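You operate a simulated robot arm through the tools that you are given. There is no shell and no other tool.

You are at the controls of a simulated robot arm. One attempt, no reset.

Task
Control and charger breakers off, then open slide links B and F.
Fine: leave the other links and the heater breaker as they are.

It is judged by the outcome, as a careful person would: the job done as asked, and still so three seconds after it is handed in. It fails if anything else is knocked over, pushed out of place, dropped, spilled or broken.

Robot
A 7-joint arm with a two-finger parallel gripper, fixed in place. Base frame: the origin is on the floor under the middle of its stand, x ahead of it, y to its left, z up. Lengths are in m, angles in degrees, forces in N, time in s.
With the tool pointing down near the work surface it reaches from about 0.24 to 0.68 m from the base axis. Its first joint turns from -66.0 to 66.0 degrees. Payload 1.57 kg.
The tool frame sits at the grasp point between the pads (the TCP): z along the fingers, y along the line on which they close. The tips reach 0.03 m beyond it. The gripper opens to 0.11 m. The fingers are 0.024 m wide and 0.012 m thick; the gripper's body (0.048 by 0.112 m) begins 0.078 m behind the TCP.
Orientation is that of the tool frame in the base frame, as a unit quaternion [w, x, y, z]. With the fingers straight down and closing along the base's y, the tool's x points along the base's -x, its y along +y and its z along -z.

Tools
- The arm moves only by the tool drive_tool. Its argument "steps" is a list of rows, each a list of 6 numbers: the shift along the tool's x, y, z in m, then the turn, a rotation vector about the tool's x, y, z in degrees. In form: [[x, y, z, wx, wy, wz], ...]. A call has 1 to 20 rows; each row is the pose to reach, as a shift and turn from the pose commanded when the call began, along the tool's axes at that moment. "fingers" is the finger opening in m, from 0 to 0.11, set as the call begins (left out, the last holds). A row lasts 0.2 s, in which the tool goes at most 0.05 m and 8.6 degrees; a call with a longer step from one row to the next is refused whole, and so is a gripper value outside its range. A pose out of reach is approached as far as the arm can. The call stops where the force on the tool passes 40 N (or 10 N more than at its start, if that is more) or the arm is blocked; 0.2 s more then pass. The fingers move at their own pace (about 0.108 m/s each) and stop on an object; they squeeze with about 30 N. The grip force told is the motor's: it shows also when the fingers shut on nothing. Time passes only in rows, and 0.2 s behind the last, so rows that repeat a pose let the fingers close. The reply holds the time, the measured pose of the TCP, the force on the tool along the base axes, the opening and the grip force, in the units named above and with some noise, with the torque about the TCP (base axes, N m) and any sound that the robot's microphone picked up, and new pictures: "pictures" is both (left out), scene, wrist or none.
- Cameras (640 x 400 px; columns grow to the right, rows downward): "scene" is fixed at [0.1691, -0.3893, 1.4298]; the picture's right is [0.77, -0.63, 0.00], its down [-0.22, -0.26, -0.94] and it looks along [0.60, 0.73, -0.34] (base axes); focal length 318 px, centre (320, 200). "wrist" rides on the gripper at [0.07, 0.016, -0.141] in the tool frame; the picture's right is [-0.23, 0.97, 0.00], its down [-0.85, -0.20, -0.48] and it looks along [-0.47, -0.11, 0.88] (tool axes); focal length 222 px, centre (320, 200). There is no depth. A picture from a camera that has moved, and an enlarged one, comes with that camera's place and axes in the base frame and with its lens.
- zoom(camera, box): a new picture of the part [left, top, right, bottom] of that camera's present view, enlarged. It takes no simulated time.
- hand_in(): hands the job in; it is judged then, once.

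Places have to be worked out from the pictures, the camera data and where the tool is seen. Open the gripper and draw the arm clear of the work before you hand the job in, unless the task says otherwise.

The tools are called after "Call:" as name(argument=value, ...) on one line, values as JSON. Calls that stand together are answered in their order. drive_tool: Moves the arm, as the interface text tells. Its arguments: {"type":"object","properties":{"steps":{"type":"array"},"fingers":{"type":"number"},"pictures":{"type":"string","enum":["both","scene","wrist","none"]}},"required":["steps"]} The other tools are called the same way: zoom (camera, box) takes an enlarged picture of a part of a camera's view; hand_in () hands the job in.

At the start:

```text
clock: 0.0
ee_pos: [0.3454, 0.1075, 1.2756]
tool_rot: [0.001, 0.0, 1.0, 0.0]
ft_force: [0.6, 0.2, 0.6]
wrist_torque: [0.0, 0.02, 0.01]
finger_gap: 0.1099
grasp_force: 0.0
```

scene: 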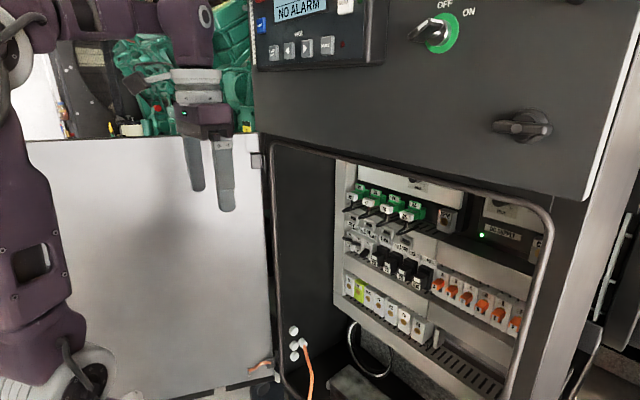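
wrist: 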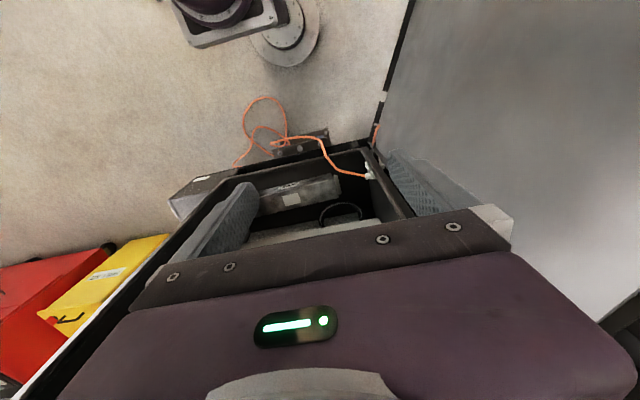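

The scene shows an open cabinet with breakers, terminals and orange slide links. I zoom in to read the labels.

Call:
zoom(camera="scene", box=[330, 150, 560, 294])

Call:
zoom(camera="scene", box=[330, 170, 450, 245])

Call:
zoom(camera="scene", box=[420, 255, 540, 330])

Call:
zoom(camera="scene", box=[330, 225, 450, 300])

Call:
zoom(camera="scene", box=[330, 265, 450, 340])

```text
2.78 times, centred on (445, 222) of scene
camera zoom: at [0.1691, -0.3893, 1.4298], right [0.77, -0.63, 0.0], down [-0.22, -0.26, -0.94], along [0.6, 0.73, -0.34], focal length 883 px, centre (-27, 139)
```

zoom: 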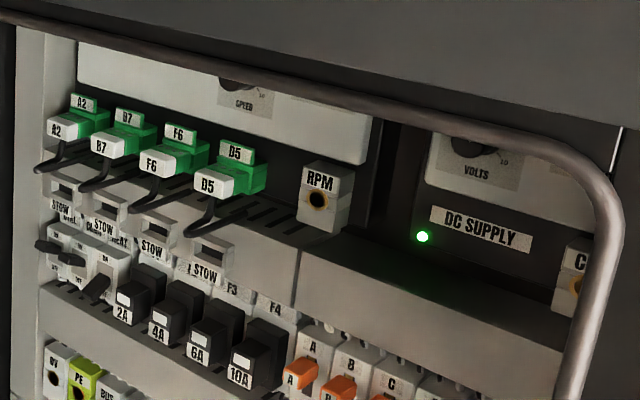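

```text
5.33 times, centred on (390, 208) of scene
camera zoom: at [0.1691, -0.3893, 1.4298], right [0.77, -0.63, 0.0], down [-0.22, -0.26, -0.94], along [0.6, 0.73, -0.34], focal length 1695 px, centre (-53, 160)
```

zoom: 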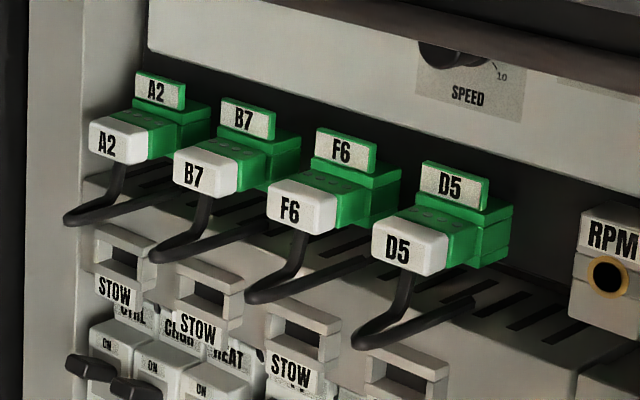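

```text
5.33 times, centred on (480, 292) of scene
camera zoom: at [0.1691, -0.3893, 1.4298], right [0.77, -0.63, 0.0], down [-0.22, -0.26, -0.94], along [0.6, 0.73, -0.34], focal length 1695 px, centre (-533, -293)
```

zoom: 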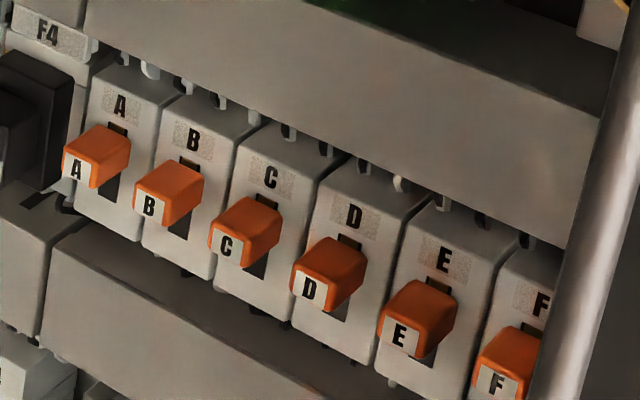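

```text
5.33 times, centred on (390, 262) of scene
camera zoom: at [0.1691, -0.3893, 1.4298], right [0.77, -0.63, 0.0], down [-0.22, -0.26, -0.94], along [0.6, 0.73, -0.34], focal length 1695 px, centre (-53, -133)
```

zoom: 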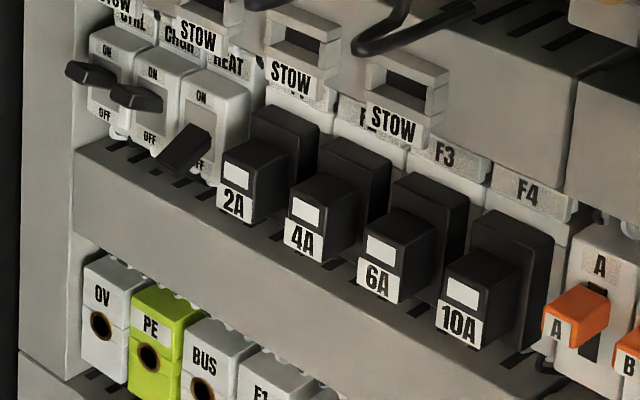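

```text
5.33 times, centred on (390, 302) of scene
camera zoom: at [0.1691, -0.3893, 1.4298], right [0.77, -0.63, 0.0], down [-0.22, -0.26, -0.94], along [0.6, 0.73, -0.34], focal length 1695 px, centre (-53, -347)
```

zoom: 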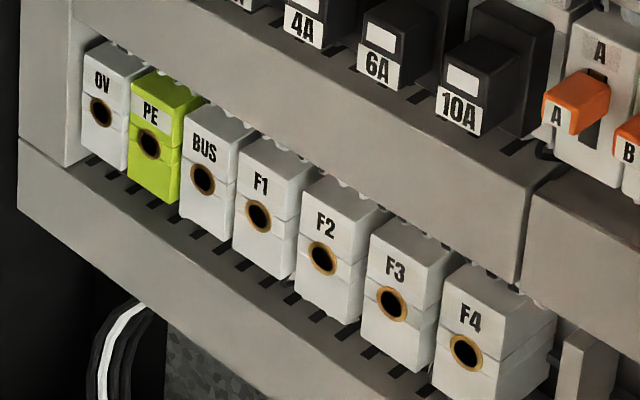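

The breakers are labelled CTRL and CHGR (both levers up, ON) and HEAT (down, OFF). The links A to F all sit at the top of their slots. I turn the tool to point forward so the wrist camera sees the panel, and lower it slightly.

Call:
drive_tool(steps=[[0, 0, 0.01, 0, -8, 0], [0, 0, 0.02, 0, -16, 0], [0, 0, 0.03, 0, -24, 0], [0, 0, 0.04, 0, -32, 0], [0, 0, 0.05, 0, -40, 0], [0, 0, 0.06, 0, -48, 0]], fingers=0.0)

```text
clock: 1.4
ee_pos: [0.3438, 0.1077, 1.2172]
tool_rot: [0.408, -0.001, 0.913, 0.0]
ft_force: [-0.9, -0.6, 0.8]
wrist_torque: [0.03, 0.02, 0.0]
finger_gap: 0.0
grasp_force: 21.2
camera wrist: at [0.1921, 0.125, 1.2587], right [0.15, 0.97, 0.17], down [0.21, -0.2, 0.96], along [0.96, -0.11, -0.24], focal length 222 px, centre (320, 200)
```

scene: 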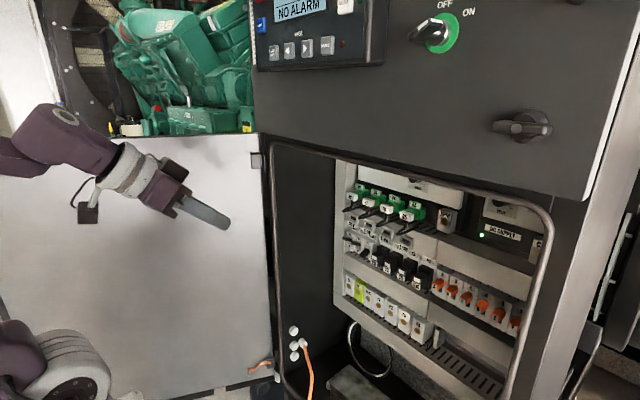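
wrist: 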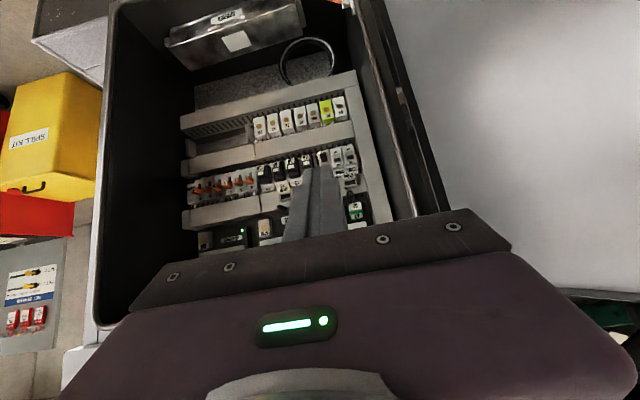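

The panel is now in view of the wrist camera, upside down. I zoom in to triangulate.

Call:
zoom(camera="wrist", box=[170, 130, 400, 274])

Call:
zoom(camera="wrist", box=[180, 160, 276, 220])

Call:
zoom(camera="wrist", box=[280, 130, 376, 190])

```text
2.78 times, centred on (285, 202) of wrist
camera zoom: at [0.1921, 0.125, 1.2587], right [0.15, 0.97, 0.17], down [0.21, -0.2, 0.96], along [0.96, -0.11, -0.24], focal length 617 px, centre (417, 194)
```

zoom: 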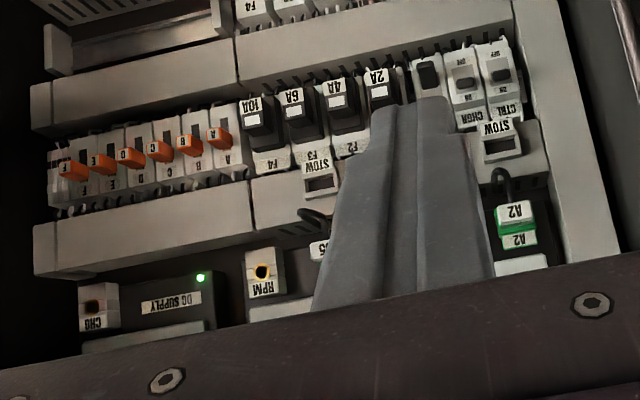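

```text
6.67 times, centred on (228, 190) of wrist
camera zoom: at [0.1921, 0.125, 1.2587], right [0.15, 0.97, 0.17], down [0.21, -0.2, 0.96], along [0.96, -0.11, -0.24], focal length 1481 px, centre (933, 267)
```

zoom: 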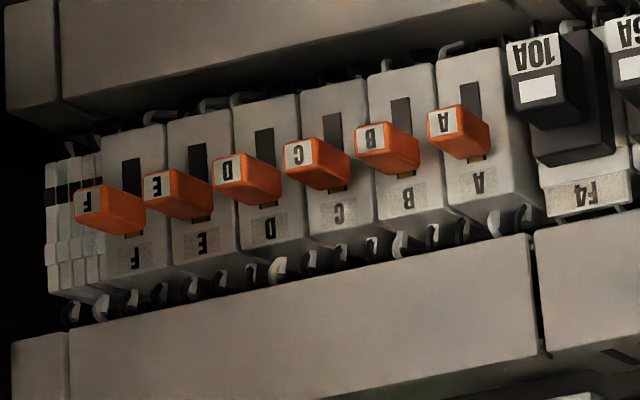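

```text
6.67 times, centred on (328, 160) of wrist
camera zoom: at [0.1921, 0.125, 1.2587], right [0.15, 0.97, 0.17], down [0.21, -0.2, 0.96], along [0.96, -0.11, -0.24], focal length 1481 px, centre (267, 467)
```

zoom: 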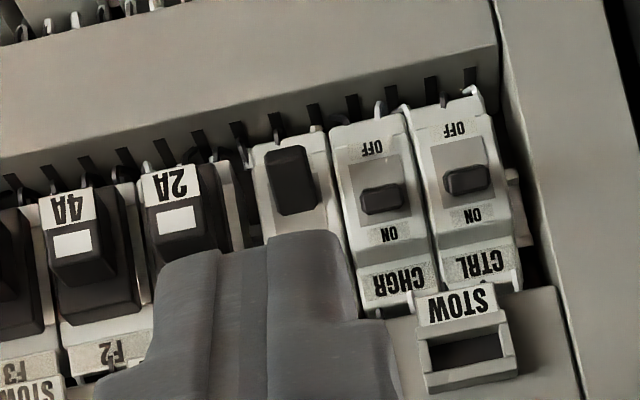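

By triangulating both views, the link knob faces are at x≈0.70, z≈1.04, with a pitch of 30 mm (B at y≈-0.138, F at y≈-0.2575). The breaker levers are at x≈0.70, z≈1.045 (CTRL at y≈0.156, CHGR at y≈0.126), and the cabinet's front frame is at x≈0.53. I level the tool and bring it to about (0.50, 0, 1.10) in front of the opening.

Call:
drive_tool(steps=[[-0.0025, -0.0154, 0.0277, 0, -6, 0], [-0.005, -0.0309, 0.0555, 0, -12, 0], [-0.0075, -0.0463, 0.0832, 0, -18, 0], [-0.01, -0.0617, 0.111, 0, -24, 0], [-0.0125, -0.0771, 0.1387, 0, -30, 0], [-0.015, -0.0926, 0.1665, 0, -36, 0], [-0.0174, -0.108, 0.1942, 0, -42, 0], [-0.0174, -0.108, 0.1942, 0, -42, 0]])

```text
clock: 3.2
ee_pos: [0.5052, 0.0357, 1.192]
tool_rot: [0.642, 0.024, 0.764, -0.055]
ft_force: [0.2, -0.3, 0.1]
wrist_torque: [-0.01, 0.0, 0.02]
finger_gap: 0.0
grasp_force: 21.4
out of reach, approached as far as the arm can: row 3, 4, 5, 6, 7, 8
camera wrist: at [0.3569, 0.0668, 1.1452], right [0.14, 0.97, 0.17], down [-0.34, -0.12, 0.93], along [0.93, -0.19, 0.32], focal length 222 px, centre (320, 200)
```

scene: 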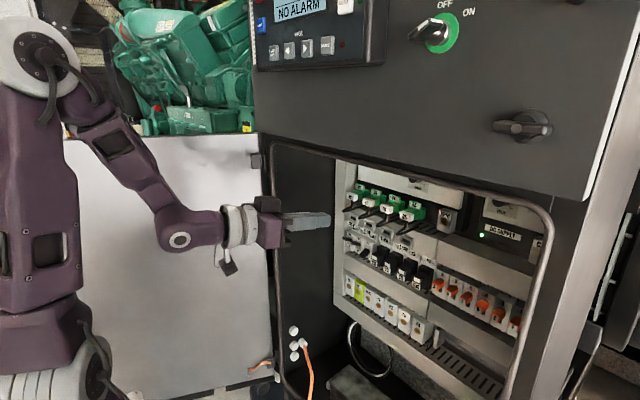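
wrist: 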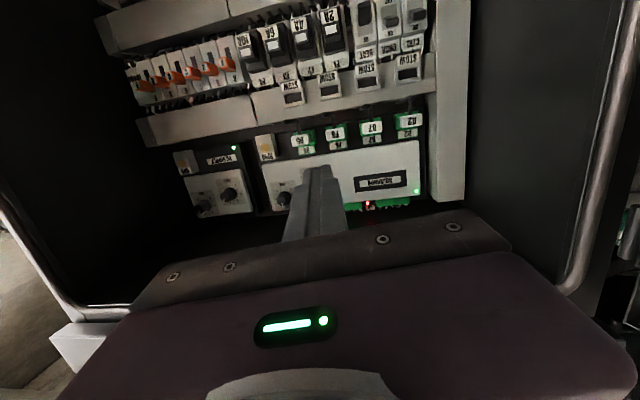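

The level pose at x≈0.50 was just out of reach (arm too folded), so the arm stopped short at (0.505, 0.036, 1.192). I push gently forward, where the arm is less folded, and see which reference the commands take.

Call:
drive_tool(steps=[[0, 0, 0.02, 0, 0, 0], [0, 0, 0.04, 0, 0, 0], [0, 0, 0.06, 0, 0, 0], [0, 0, 0.06, 0, 0, 0]])

```text
clock: 4.2
ee_pos: [0.5627, 0.0296, 1.1798]
tool_rot: [0.642, 0.025, 0.765, -0.055]
ft_force: [-0.8, -0.5, -0.1]
wrist_torque: [0.02, 0.02, 0.02]
finger_gap: 0.0001
grasp_force: 21.3
camera wrist: at [0.4149, 0.0609, 1.1347], right [0.14, 0.97, 0.17], down [-0.34, -0.12, 0.93], along [0.93, -0.19, 0.31], focal length 222 px, centre (320, 200)
```

scene: 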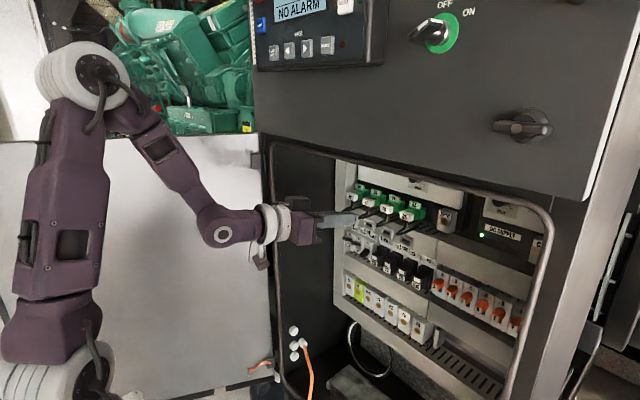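
wrist: 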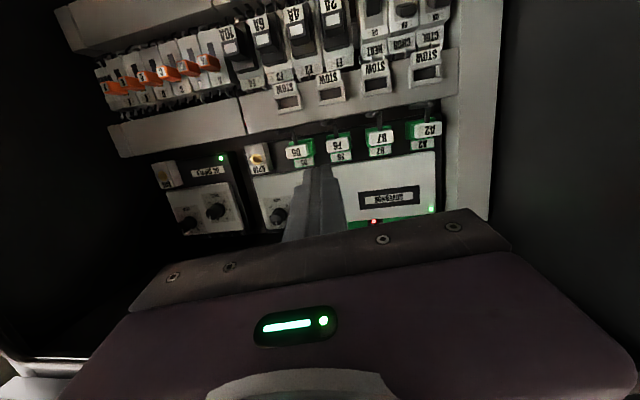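

The references are clipped to the reached pose, so I now know the tool axes (yaw about -7°, pitched down about 10°), which is fine for pressing. I move right and down to stand in front of link B, staying about 8 cm off the panel.

Call:
drive_tool(steps=[[0.005, -0.03, 0, 0, 0, 0], [0.015, -0.065, 0.0, 0, 0, 0], [0.03, -0.1, 0.01, 0, 0, 0], [0.05, -0.13, 0.02, 0, 0, 0], [0.07, -0.145, 0.035, 0, 0, 0], [0.08, -0.1505, 0.06, 0, 0, 0], [0.08, -0.1505, 0.06, 0, 0, 0]])

```text
clock: 5.8
ee_pos: [0.5906, -0.1274, 1.0992]
tool_rot: [0.641, 0.024, 0.765, -0.054]
ft_force: [0.6, -0.3, 0.2]
wrist_torque: [0.02, 0.0, -0.02]
finger_gap: 0.0001
grasp_force: 21.2
camera wrist: at [0.4429, -0.0968, 1.0531], right [0.14, 0.97, 0.17], down [-0.34, -0.12, 0.93], along [0.93, -0.19, 0.31], focal length 222 px, centre (320, 200)
```

scene: 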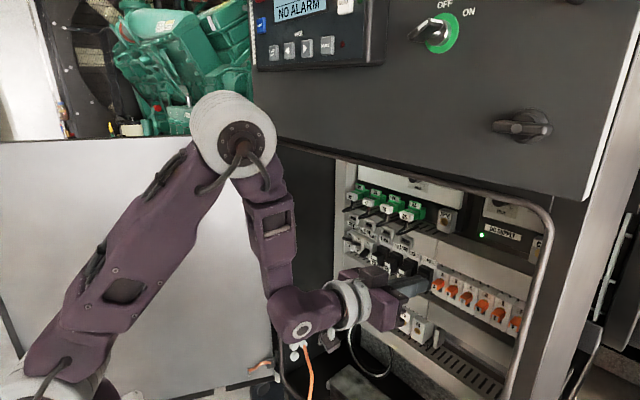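
wrist: 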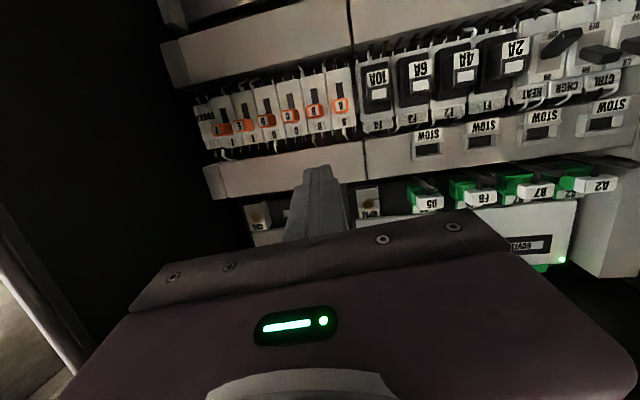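

The tool reached (0.591, -0.127, 1.099). I zoom in from here to refine the positions of links B and F and of the breakers.

Call:
zoom(camera="wrist", box=[190, 60, 370, 172])

Call:
zoom(camera="wrist", box=[460, 0, 640, 112])

Call:
zoom(camera="scene", box=[380, 240, 540, 340])

```text
3.56 times, centred on (280, 116) of wrist
camera zoom: at [0.4429, -0.0968, 1.0531], right [0.14, 0.97, 0.17], down [-0.34, -0.12, 0.93], along [0.93, -0.19, 0.31], focal length 790 px, centre (462, 499)
```

zoom: 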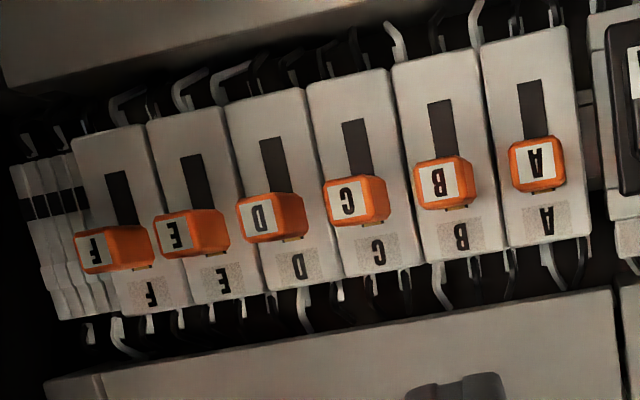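

```text
3.56 times, centred on (550, 56) of wrist
camera zoom: at [0.4429, -0.0968, 1.0531], right [0.14, 0.97, 0.17], down [-0.34, -0.12, 0.93], along [0.93, -0.19, 0.31], focal length 790 px, centre (-498, 712)
```

zoom: 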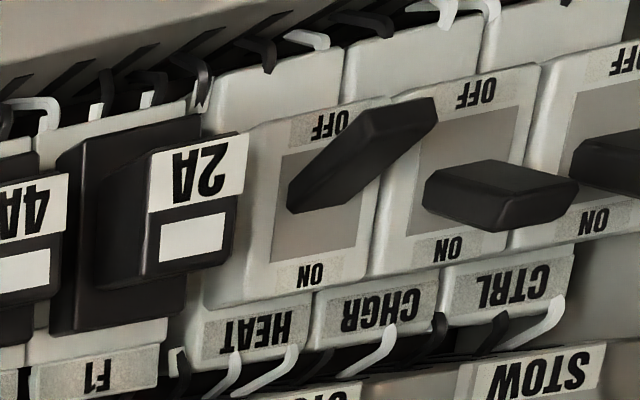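

```text
4.00 times, centred on (460, 290) of scene
camera zoom: at [0.1691, -0.3893, 1.4298], right [0.77, -0.63, 0.0], down [-0.22, -0.26, -0.94], along [0.6, 0.73, -0.34], focal length 1271 px, centre (-240, -160)
```

zoom: 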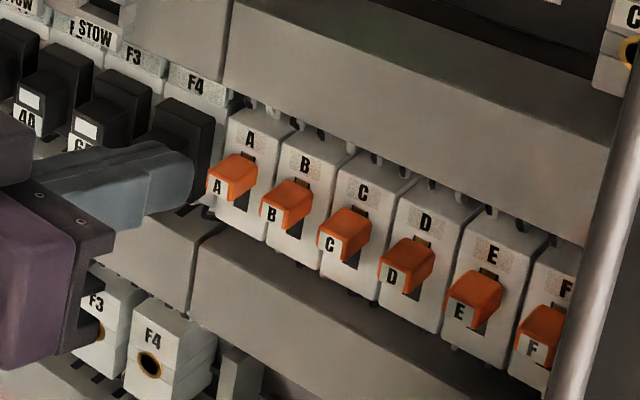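

From here B's knob face is at about (0.701, -0.140, 1.038), F's is at (0.701, -0.2585, 1.037), each about 14 mm square, and the slots run down to z≈1.013. I bring the closed fingertip in just above knob B.

Call:
drive_tool(steps=[[0.002, 0.0006, 0.024, 0, 0, 0], [0.004, 0.0012, 0.048, 0, 0, 0], [0.0058, 0.0018, 0.072, 0, 0, 0], [0.0075, 0.0024, 0.0963, 0, 0, 0], [0.0075, 0.0024, 0.0963, 0, 0, 0]])

```text
clock: 7.0
ee_pos: [0.6849, -0.1373, 1.0755]
tool_rot: [0.642, 0.025, 0.765, -0.055]
ft_force: [-0.4, 0.0, 0.1]
wrist_torque: [0.01, -0.04, 0.01]
finger_gap: 0.0
grasp_force: 21.1
camera wrist: at [0.5367, -0.1062, 1.0295], right [0.14, 0.97, 0.17], down [-0.34, -0.12, 0.93], along [0.93, -0.19, 0.31], focal length 222 px, centre (320, 200)
```

scene: 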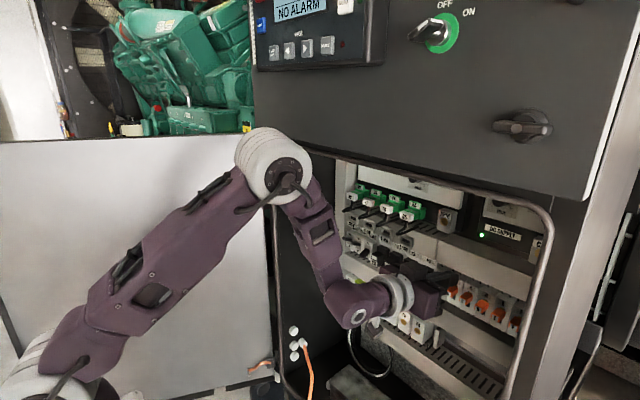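
wrist: 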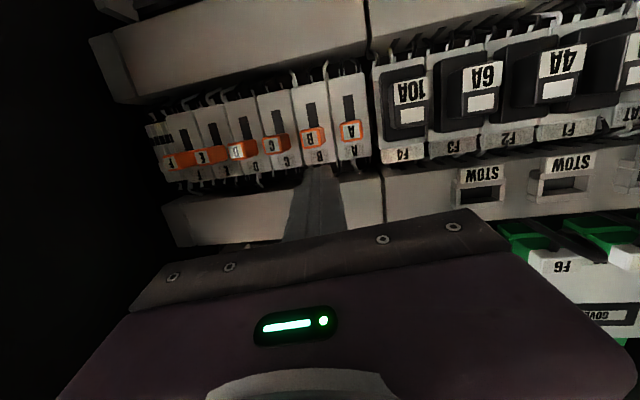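

Call:
zoom(camera="wrist", box=[240, 70, 400, 170])

Call:
zoom(camera="scene", box=[400, 240, 528, 320])

```text
4.00 times, centred on (320, 120) of wrist
camera zoom: at [0.5367, -0.1062, 1.0295], right [0.14, 0.97, 0.17], down [-0.34, -0.12, 0.93], along [0.93, -0.19, 0.31], focal length 888 px, centre (320, 520)
```

zoom: 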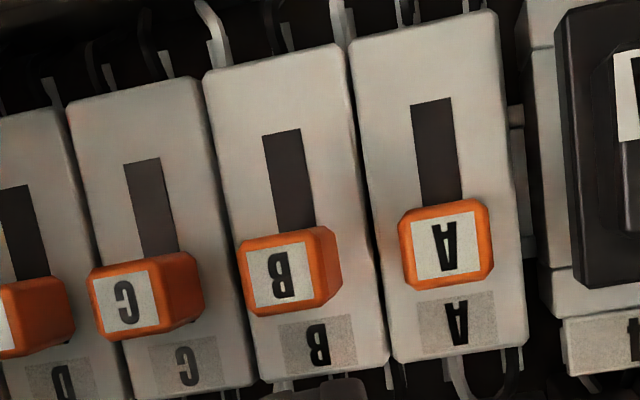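

```text
5.00 times, centred on (464, 280) of scene
camera zoom: at [0.1691, -0.3893, 1.4298], right [0.77, -0.63, 0.0], down [-0.22, -0.26, -0.94], along [0.6, 0.73, -0.34], focal length 1589 px, centre (-400, -200)
```

zoom: 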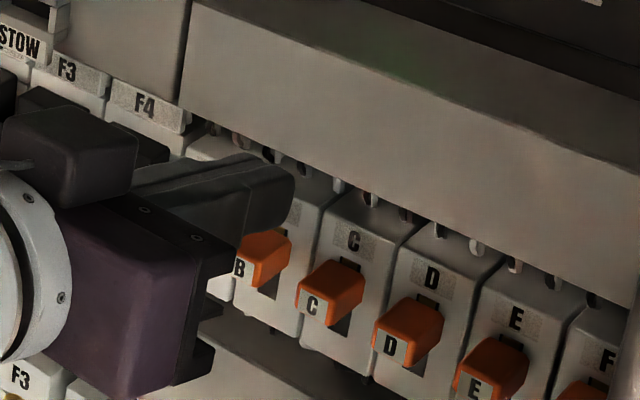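

The tip is centred over B (tip y≈-0.141, knob y≈-0.139) and about 13 mm above it. I press straight down in small steps.

Call:
drive_tool(steps=[[0.0049, 0.0003, 0.0009, 0, 0, 0], [0.0099, 0.0005, 0.0017, 0, 0, 0], [0.0138, 0.0007, 0.0024, 0, 0, 0], [0.0177, 0.0009, 0.0031, 0, 0, 0], [0.0217, 0.0011, 0.0038, 0, 0, 0], [0.0256, 0.0014, 0.0045, 0, 0, 0]])

Call:
zoom(camera="wrist", box=[240, 70, 400, 170])

```text
clock: 8.4
ee_pos: [0.6848, -0.1366, 1.0491]
tool_rot: [0.642, 0.024, 0.765, -0.054]
ft_force: [0.3, -1.4, -0.2]
wrist_torque: [-0.02, 0.02, -0.04]
finger_gap: 0.0001
grasp_force: 21.6
camera wrist: at [0.536, -0.1056, 1.0032], right [0.14, 0.97, 0.17], down [-0.34, -0.12, 0.93], along [0.93, -0.19, 0.31], focal length 222 px, centre (320, 200)
```

scene: 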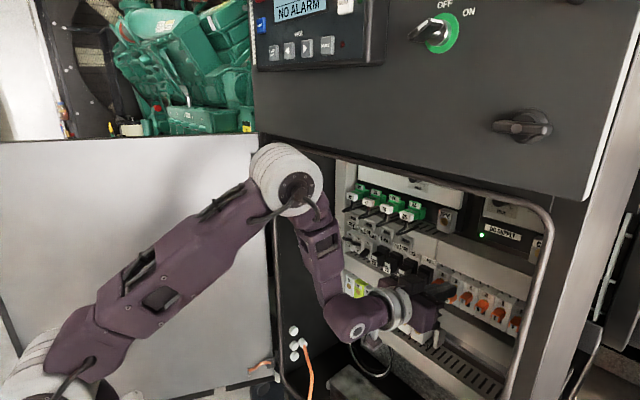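
wrist: 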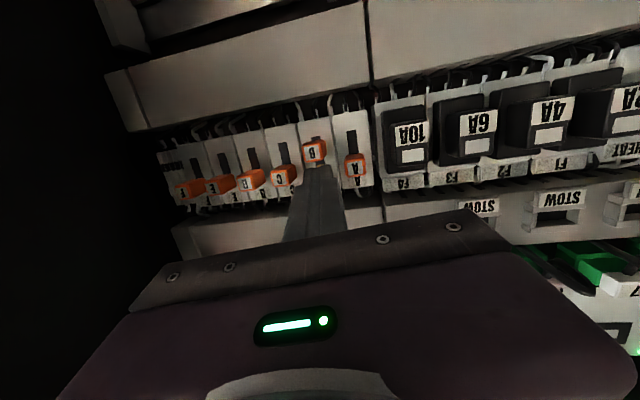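

```text
4.00 times, centred on (320, 120) of wrist
camera zoom: at [0.536, -0.1056, 1.0032], right [0.14, 0.97, 0.17], down [-0.34, -0.12, 0.93], along [0.93, -0.19, 0.31], focal length 888 px, centre (320, 520)
```

zoom: 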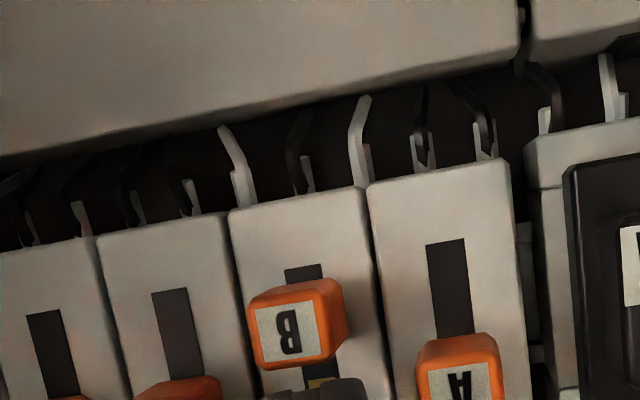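

B has slid down about 16 mm with some slot still visible below it. I keep pressing in small steps toward its end stop.

Call:
drive_tool(steps=[[0.002, 0.0001, 0.0003, 0, 0, 0], [0.0039, 0.0002, 0.0007, 0, 0, 0]], pictures="none")

Call:
zoom(camera="wrist", box=[240, 70, 400, 170])

```text
clock: 9.0
ee_pos: [0.6842, -0.1369, 1.0456]
tool_rot: [0.642, 0.024, 0.764, -0.055]
ft_force: [-1.8, 0.5, 2.0]
wrist_torque: [0.01, -0.04, 0.0]
finger_gap: 0.0
grasp_force: 21.3
```

```text
4.00 times, centred on (320, 120) of wrist
camera zoom: at [0.5365, -0.1058, 0.9998], right [0.14, 0.97, 0.17], down [-0.34, -0.12, 0.93], along [0.93, -0.19, 0.32], focal length 888 px, centre (320, 520)
```

zoom: 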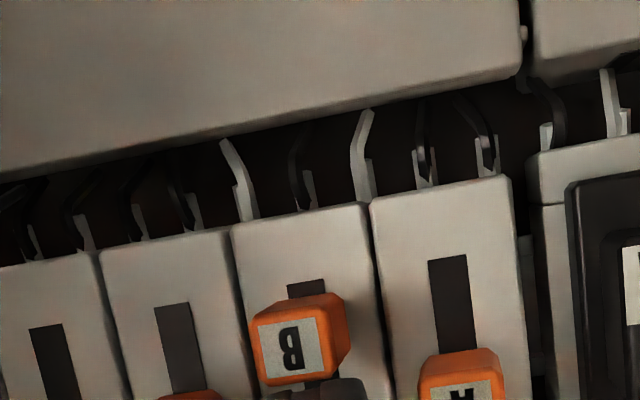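

The reaction force is starting to rise (about 2 N), and the knob is at z≈1.021. I continue in small steps to feel for the stop.

Call:
drive_tool(steps=[[0.002, 0.0001, 0.0003, 0, 0, 0], [0.0039, 0.0002, 0.0007, 0, 0, 0]], pictures="none")

Call:
zoom(camera="wrist", box=[240, 70, 400, 170])

```text
clock: 9.6
ee_pos: [0.6841, -0.1368, 1.0454]
tool_rot: [0.645, 0.024, 0.762, -0.055]
ft_force: [-9.5, 3.1, 23.1]
wrist_torque: [0.0, -0.55, 0.01]
finger_gap: 0.0
grasp_force: 20.6
```

```text
4.00 times, centred on (320, 120) of wrist
camera zoom: at [0.537, -0.1059, 0.9975], right [0.14, 0.97, 0.17], down [-0.35, -0.11, 0.93], along [0.93, -0.19, 0.32], focal length 888 px, centre (320, 520)
```

zoom: 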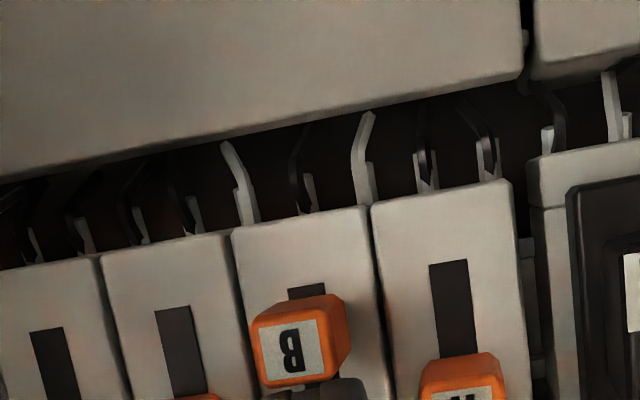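

B has hit its stop: the force is 23 N and the knob no longer moves, after about 18 mm of travel. I lift off, withdraw, and check that it stays down.

Call:
drive_tool(steps=[[-0.0059, -0.0003, -0.001, 0, 0, 0], [-0.0148, -0.0008, -0.0026, 0, 0, 0], [-0.0104, -0.0035, -0.0271, 0, 0, 0], [-0.006, -0.0062, -0.0516, 0, 0, 0], [-0.0016, -0.009, -0.0761, 0, 0, 0], [-0.0016, -0.009, -0.0761, 0, 0, 0]])

Call:
zoom(camera="wrist", box=[190, 60, 370, 172])

Call:
zoom(camera="scene", box=[400, 250, 544, 340])

```text
clock: 11.0
ee_pos: [0.6083, -0.1378, 1.058]
tool_rot: [0.641, 0.024, 0.765, -0.054]
ft_force: [-0.8, -0.4, -0.2]
wrist_torque: [0.01, -0.02, 0.0]
finger_gap: 0.0001
grasp_force: 21.5
camera wrist: at [0.4603, -0.1068, 1.0112], right [0.14, 0.97, 0.17], down [-0.34, -0.12, 0.93], along [0.93, -0.19, 0.31], focal length 222 px, centre (320, 200)
```

scene: 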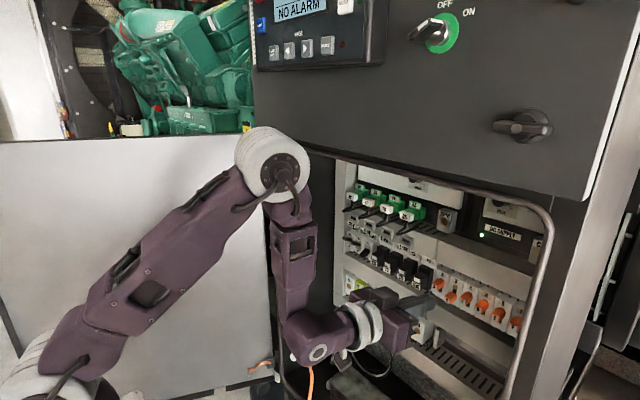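
wrist: 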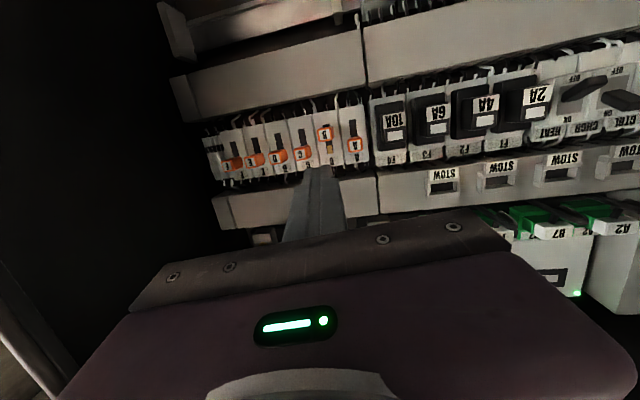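

```text
3.56 times, centred on (280, 116) of wrist
camera zoom: at [0.4603, -0.1068, 1.0112], right [0.14, 0.97, 0.17], down [-0.34, -0.12, 0.93], along [0.93, -0.19, 0.31], focal length 790 px, centre (462, 499)
```

zoom: 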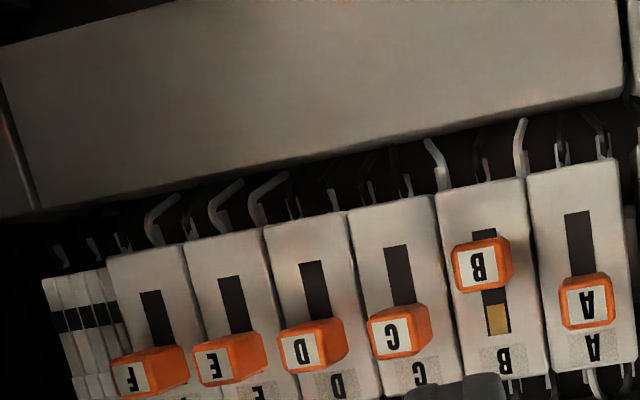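

```text
4.44 times, centred on (472, 295) of scene
camera zoom: at [0.1691, -0.3893, 1.4298], right [0.77, -0.63, 0.0], down [-0.22, -0.26, -0.94], along [0.6, 0.73, -0.34], focal length 1412 px, centre (-356, -222)
```

zoom: 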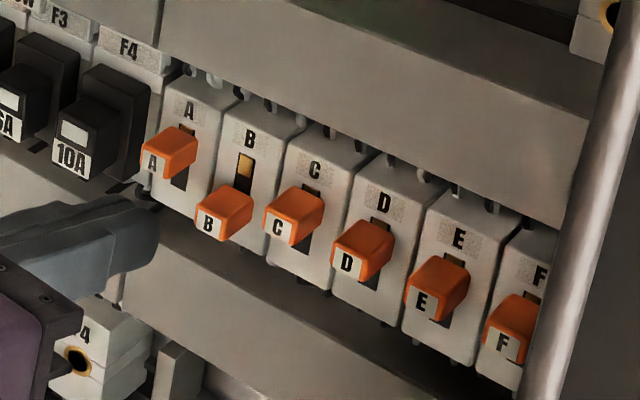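

B stays open at z≈1.022, and its brass contact shows. For F, near the right edge of the opening, I yaw the tool to about -20° so the gripper body stays clear of the frame, and I move in front of F.

Call:
drive_tool(steps=[[-0.015, -0.02, 0, 4, 0.2, 0.7], [-0.0215, -0.05, 0.008, 8.5, 0.45, 1.5], [-0.0215, -0.08, 0.016, 12.8, 0.68, 2.23], [-0.0215, -0.0958, 0.0239, 12.8, 0.68, 2.23], [-0.0215, -0.0958, 0.0239, 12.8, 0.68, 2.23]])

Call:
zoom(camera="wrist", box=[240, 60, 420, 172])

Call:
zoom(camera="scene", box=[400, 240, 560, 340])

```text
clock: 12.2
ee_pos: [0.6273, -0.235, 1.0787]
tool_rot: [0.631, 0.111, 0.757, -0.127]
ft_force: [0.4, 0.3, -0.2]
wrist_torque: [-0.03, -0.01, 0.04]
finger_gap: 0.0002
grasp_force: 21.1
camera wrist: at [0.4887, -0.1706, 1.0329], right [0.36, 0.92, 0.17], down [-0.36, -0.04, 0.93], along [0.86, -0.4, 0.31], focal length 222 px, centre (320, 200)
```

scene: 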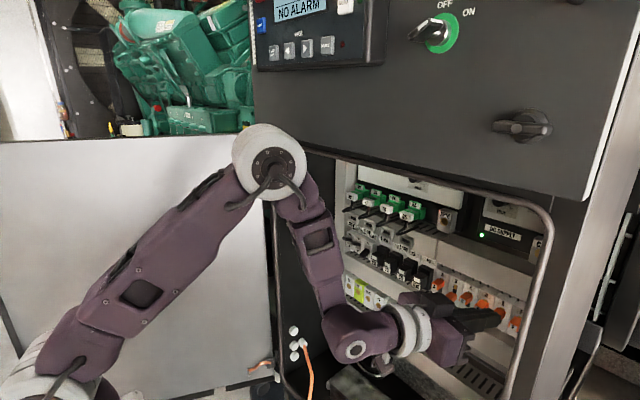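
wrist: 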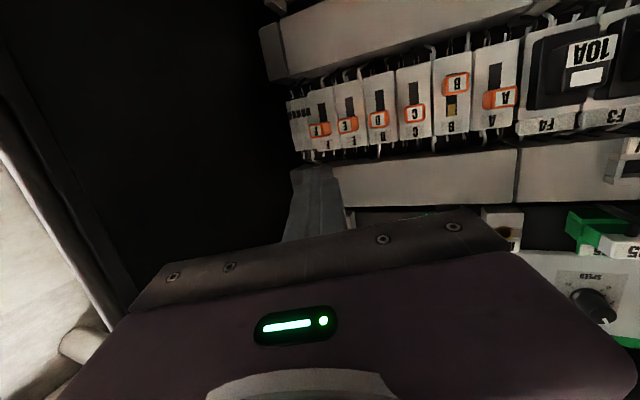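

```text
3.56 times, centred on (330, 116) of wrist
camera zoom: at [0.4887, -0.1706, 1.0329], right [0.36, 0.92, 0.17], down [-0.36, -0.04, 0.93], along [0.86, -0.4, 0.31], focal length 790 px, centre (284, 499)
```

zoom: 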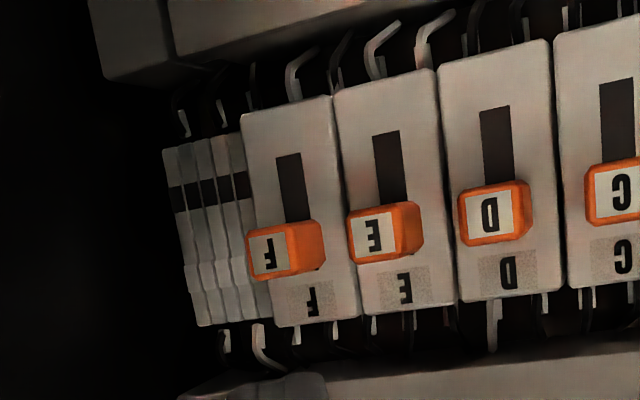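

```text
4.00 times, centred on (480, 290) of scene
camera zoom: at [0.1691, -0.3893, 1.4298], right [0.77, -0.63, 0.0], down [-0.22, -0.26, -0.94], along [0.6, 0.73, -0.34], focal length 1271 px, centre (-320, -160)
```

zoom: 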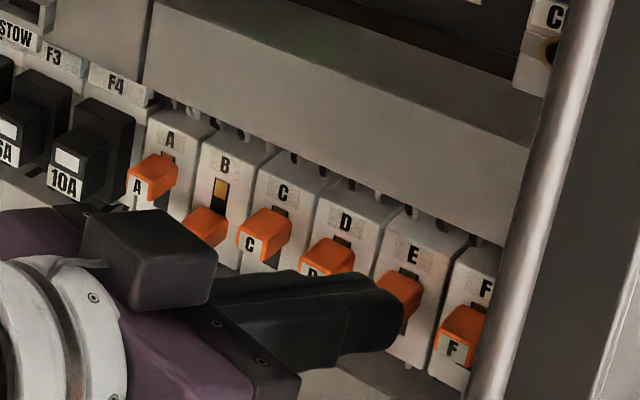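

F's face comes out at (0.701, -0.259, 1.039). I bring the tip in above knob F, with its centre at about (0.713, -0.259, 1.068).

Call:
drive_tool(steps=[[-0.0016, 0.002, 0.0198, 0, 0, 0], [-0.0033, 0.0041, 0.0396, 0, 0, 0], [-0.0049, 0.0061, 0.0594, 0, 0, 0], [-0.0049, 0.0061, 0.0594, 0, 0, 0]])

Call:
zoom(camera="wrist", box=[240, 60, 420, 172])

Call:
zoom(camera="scene", box=[400, 240, 560, 340])

```text
clock: 13.2
ee_pos: [0.6854, -0.2477, 1.0732]
tool_rot: [0.632, 0.111, 0.757, -0.127]
ft_force: [0.9, -0.3, 0.0]
wrist_torque: [-0.01, 0.01, 0.01]
finger_gap: 0.0002
grasp_force: 21.1
camera wrist: at [0.5475, -0.1839, 1.0277], right [0.36, 0.92, 0.17], down [-0.36, -0.04, 0.93], along [0.86, -0.4, 0.31], focal length 222 px, centre (320, 200)
```

scene: 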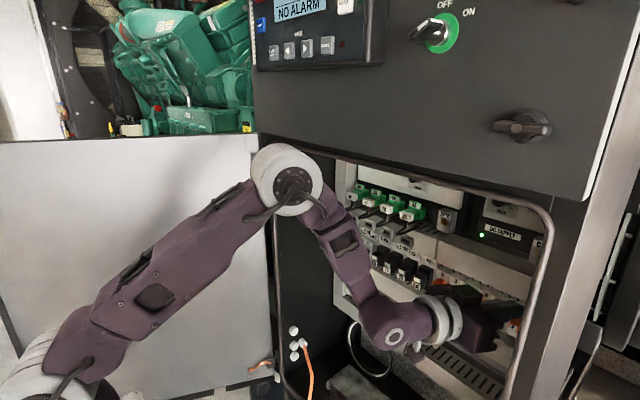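
wrist: 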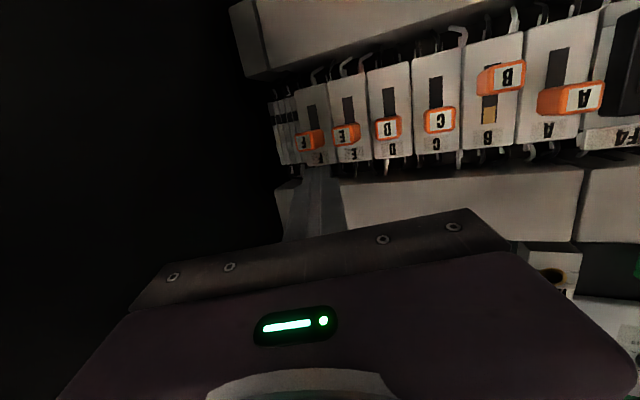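

```text
3.56 times, centred on (330, 116) of wrist
camera zoom: at [0.5475, -0.1839, 1.0277], right [0.36, 0.92, 0.17], down [-0.36, -0.04, 0.93], along [0.86, -0.4, 0.31], focal length 790 px, centre (284, 499)
```

zoom: 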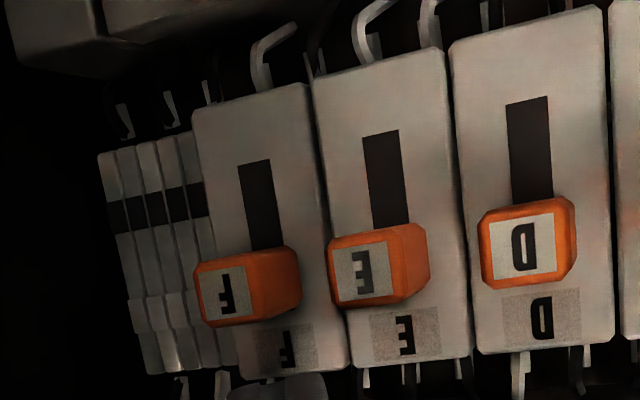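

```text
4.00 times, centred on (480, 290) of scene
camera zoom: at [0.1691, -0.3893, 1.4298], right [0.77, -0.63, 0.0], down [-0.22, -0.26, -0.94], along [0.6, 0.73, -0.34], focal length 1271 px, centre (-320, -160)
```

zoom: 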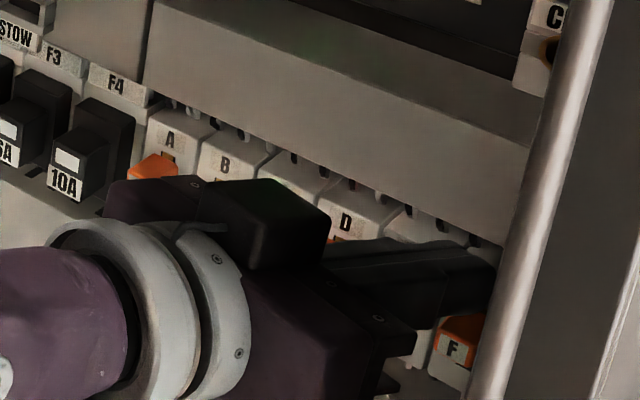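

The tip is about 11 mm above knob F and very slightly toward E. I shift 3 mm to the right, then press down in small steps.

Call:
drive_tool(steps=[[0, -0.0028, 0.001, 0, 0, 0], [0.0049, -0.0025, 0.0019, 0, 0, 0], [0.0098, -0.0023, 0.0027, 0, 0, 0], [0.0138, -0.0021, 0.0034, 0, 0, 0], [0.0177, -0.0019, 0.0041, 0, 0, 0], [0.0216, -0.0017, 0.0047, 0, 0, 0], [0.0251, -0.0015, 0.0054, 0, 0, 0]])

Call:
zoom(camera="wrist", box=[240, 60, 420, 172])

```text
clock: 14.8
ee_pos: [0.6851, -0.2513, 1.0476]
tool_rot: [0.631, 0.11, 0.757, -0.126]
ft_force: [-0.5, 0.2, -0.7]
wrist_torque: [-0.02, -0.01, -0.01]
finger_gap: 0.0
grasp_force: 21.5
camera wrist: at [0.5465, -0.1872, 1.0016], right [0.36, 0.92, 0.17], down [-0.36, -0.04, 0.93], along [0.86, -0.4, 0.31], focal length 222 px, centre (320, 200)
```

scene: 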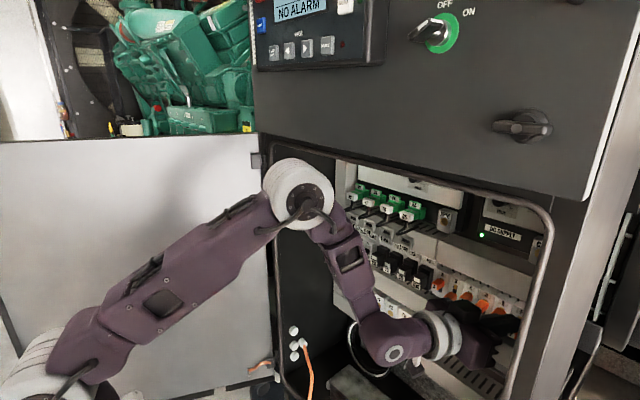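
wrist: 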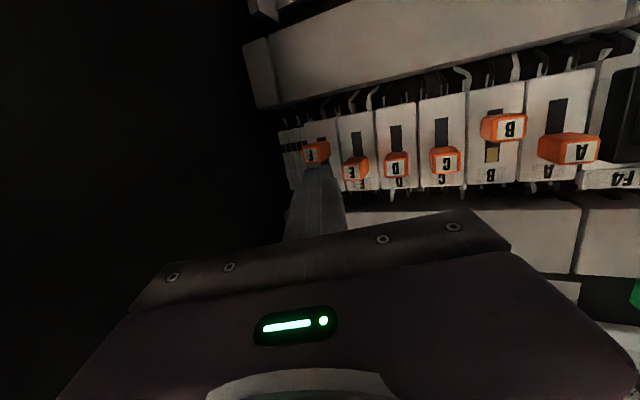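

```text
3.56 times, centred on (330, 116) of wrist
camera zoom: at [0.5465, -0.1872, 1.0016], right [0.36, 0.92, 0.17], down [-0.36, -0.04, 0.93], along [0.86, -0.4, 0.31], focal length 790 px, centre (284, 499)
```

zoom: 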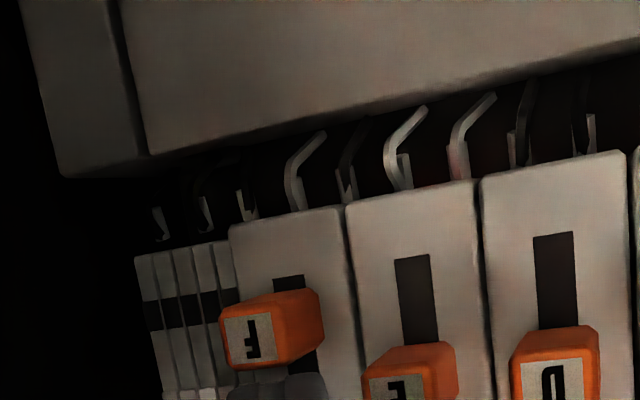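

F is sliding down. I press the last few millimetres to the stop.

Call:
drive_tool(steps=[[0.002, 0.0001, 0.0003, 0, 0, 0], [0.0039, 0.0002, 0.0007, 0, 0, 0], [0.0055, 0.0003, 0.001, 0, 0, 0]], pictures="none")

Call:
zoom(camera="wrist", box=[240, 60, 420, 172])

```text
clock: 15.6
ee_pos: [0.6848, -0.2506, 1.0445]
tool_rot: [0.635, 0.111, 0.754, -0.127]
ft_force: [-7.8, 1.8, 20.3]
wrist_torque: [-0.12, -0.4, -0.02]
finger_gap: 0.0
grasp_force: 21.7
```

```text
3.56 times, centred on (330, 116) of wrist
camera zoom: at [0.547, -0.1875, 0.9979], right [0.36, 0.92, 0.17], down [-0.36, -0.03, 0.93], along [0.86, -0.4, 0.32], focal length 790 px, centre (284, 499)
```

zoom: 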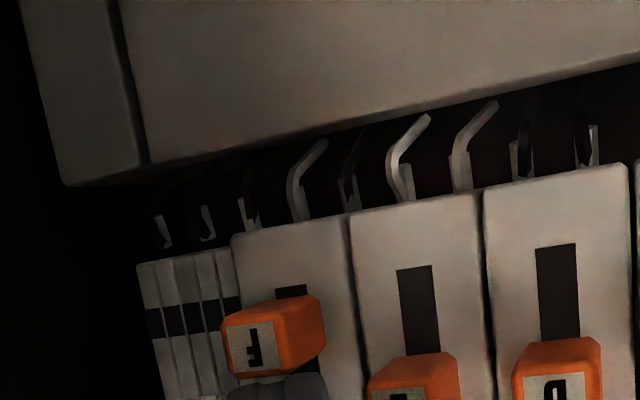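

F is at its stop (20 N). I lift off and withdraw along the finger axis, then check all links.

Call:
drive_tool(steps=[[-0.0059, -0.0003, -0.001, 0, 0, 0], [-0.0148, -0.0008, -0.0026, 0, 0, 0], [-0.0148, -0.0008, -0.028, 0, 0, 0], [-0.0148, -0.0008, -0.055, 0, 0, 0], [-0.0148, -0.0008, -0.085, 0, 0, 0], [-0.0148, -0.0008, -0.085, 0, 0, 0]])

Call:
zoom(camera="wrist", box=[240, 60, 420, 172])

Call:
zoom(camera="scene", box=[400, 240, 560, 340])

```text
clock: 17.0
ee_pos: [0.6073, -0.225, 1.0714]
tool_rot: [0.631, 0.111, 0.757, -0.127]
ft_force: [-0.8, -0.5, -1.0]
wrist_torque: [-0.04, -0.01, 0.0]
finger_gap: 0.0002
grasp_force: 21.6
camera wrist: at [0.4691, -0.1601, 1.0257], right [0.36, 0.92, 0.17], down [-0.36, -0.04, 0.93], along [0.86, -0.4, 0.31], focal length 222 px, centre (320, 200)
```

scene: 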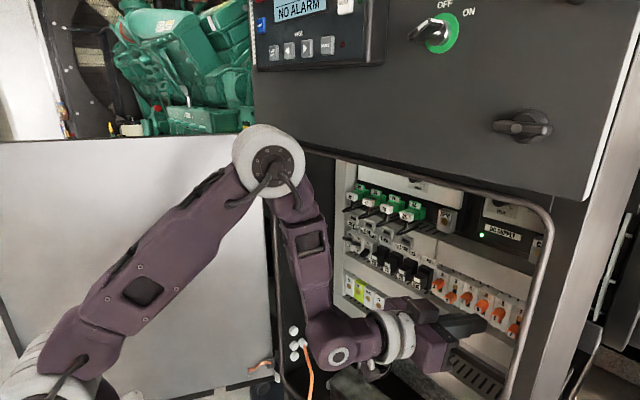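
wrist: 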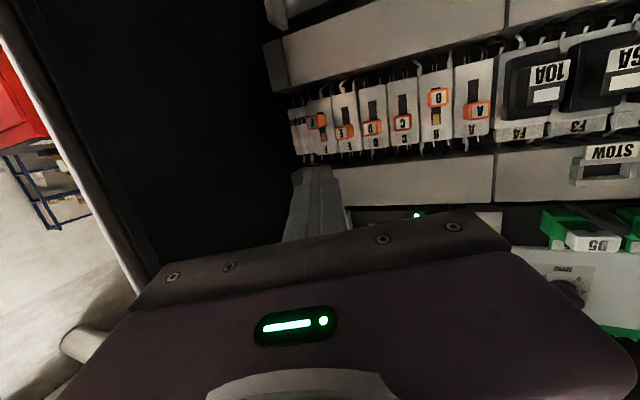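

```text
3.56 times, centred on (330, 116) of wrist
camera zoom: at [0.4691, -0.1601, 1.0257], right [0.36, 0.92, 0.17], down [-0.36, -0.04, 0.93], along [0.86, -0.4, 0.31], focal length 790 px, centre (284, 499)
```

zoom: 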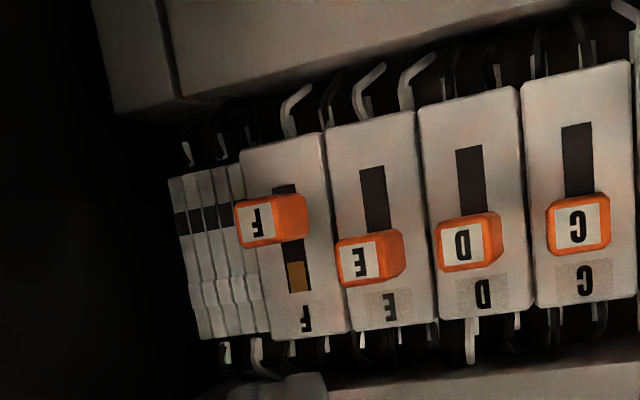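

```text
4.00 times, centred on (480, 290) of scene
camera zoom: at [0.1691, -0.3893, 1.4298], right [0.77, -0.63, 0.0], down [-0.22, -0.26, -0.94], along [0.6, 0.73, -0.34], focal length 1271 px, centre (-320, -160)
```

zoom: 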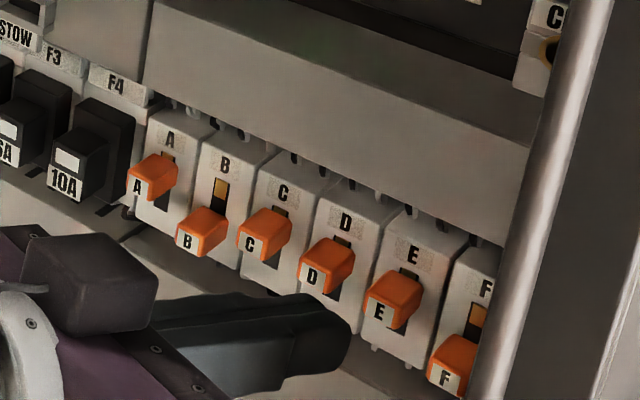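

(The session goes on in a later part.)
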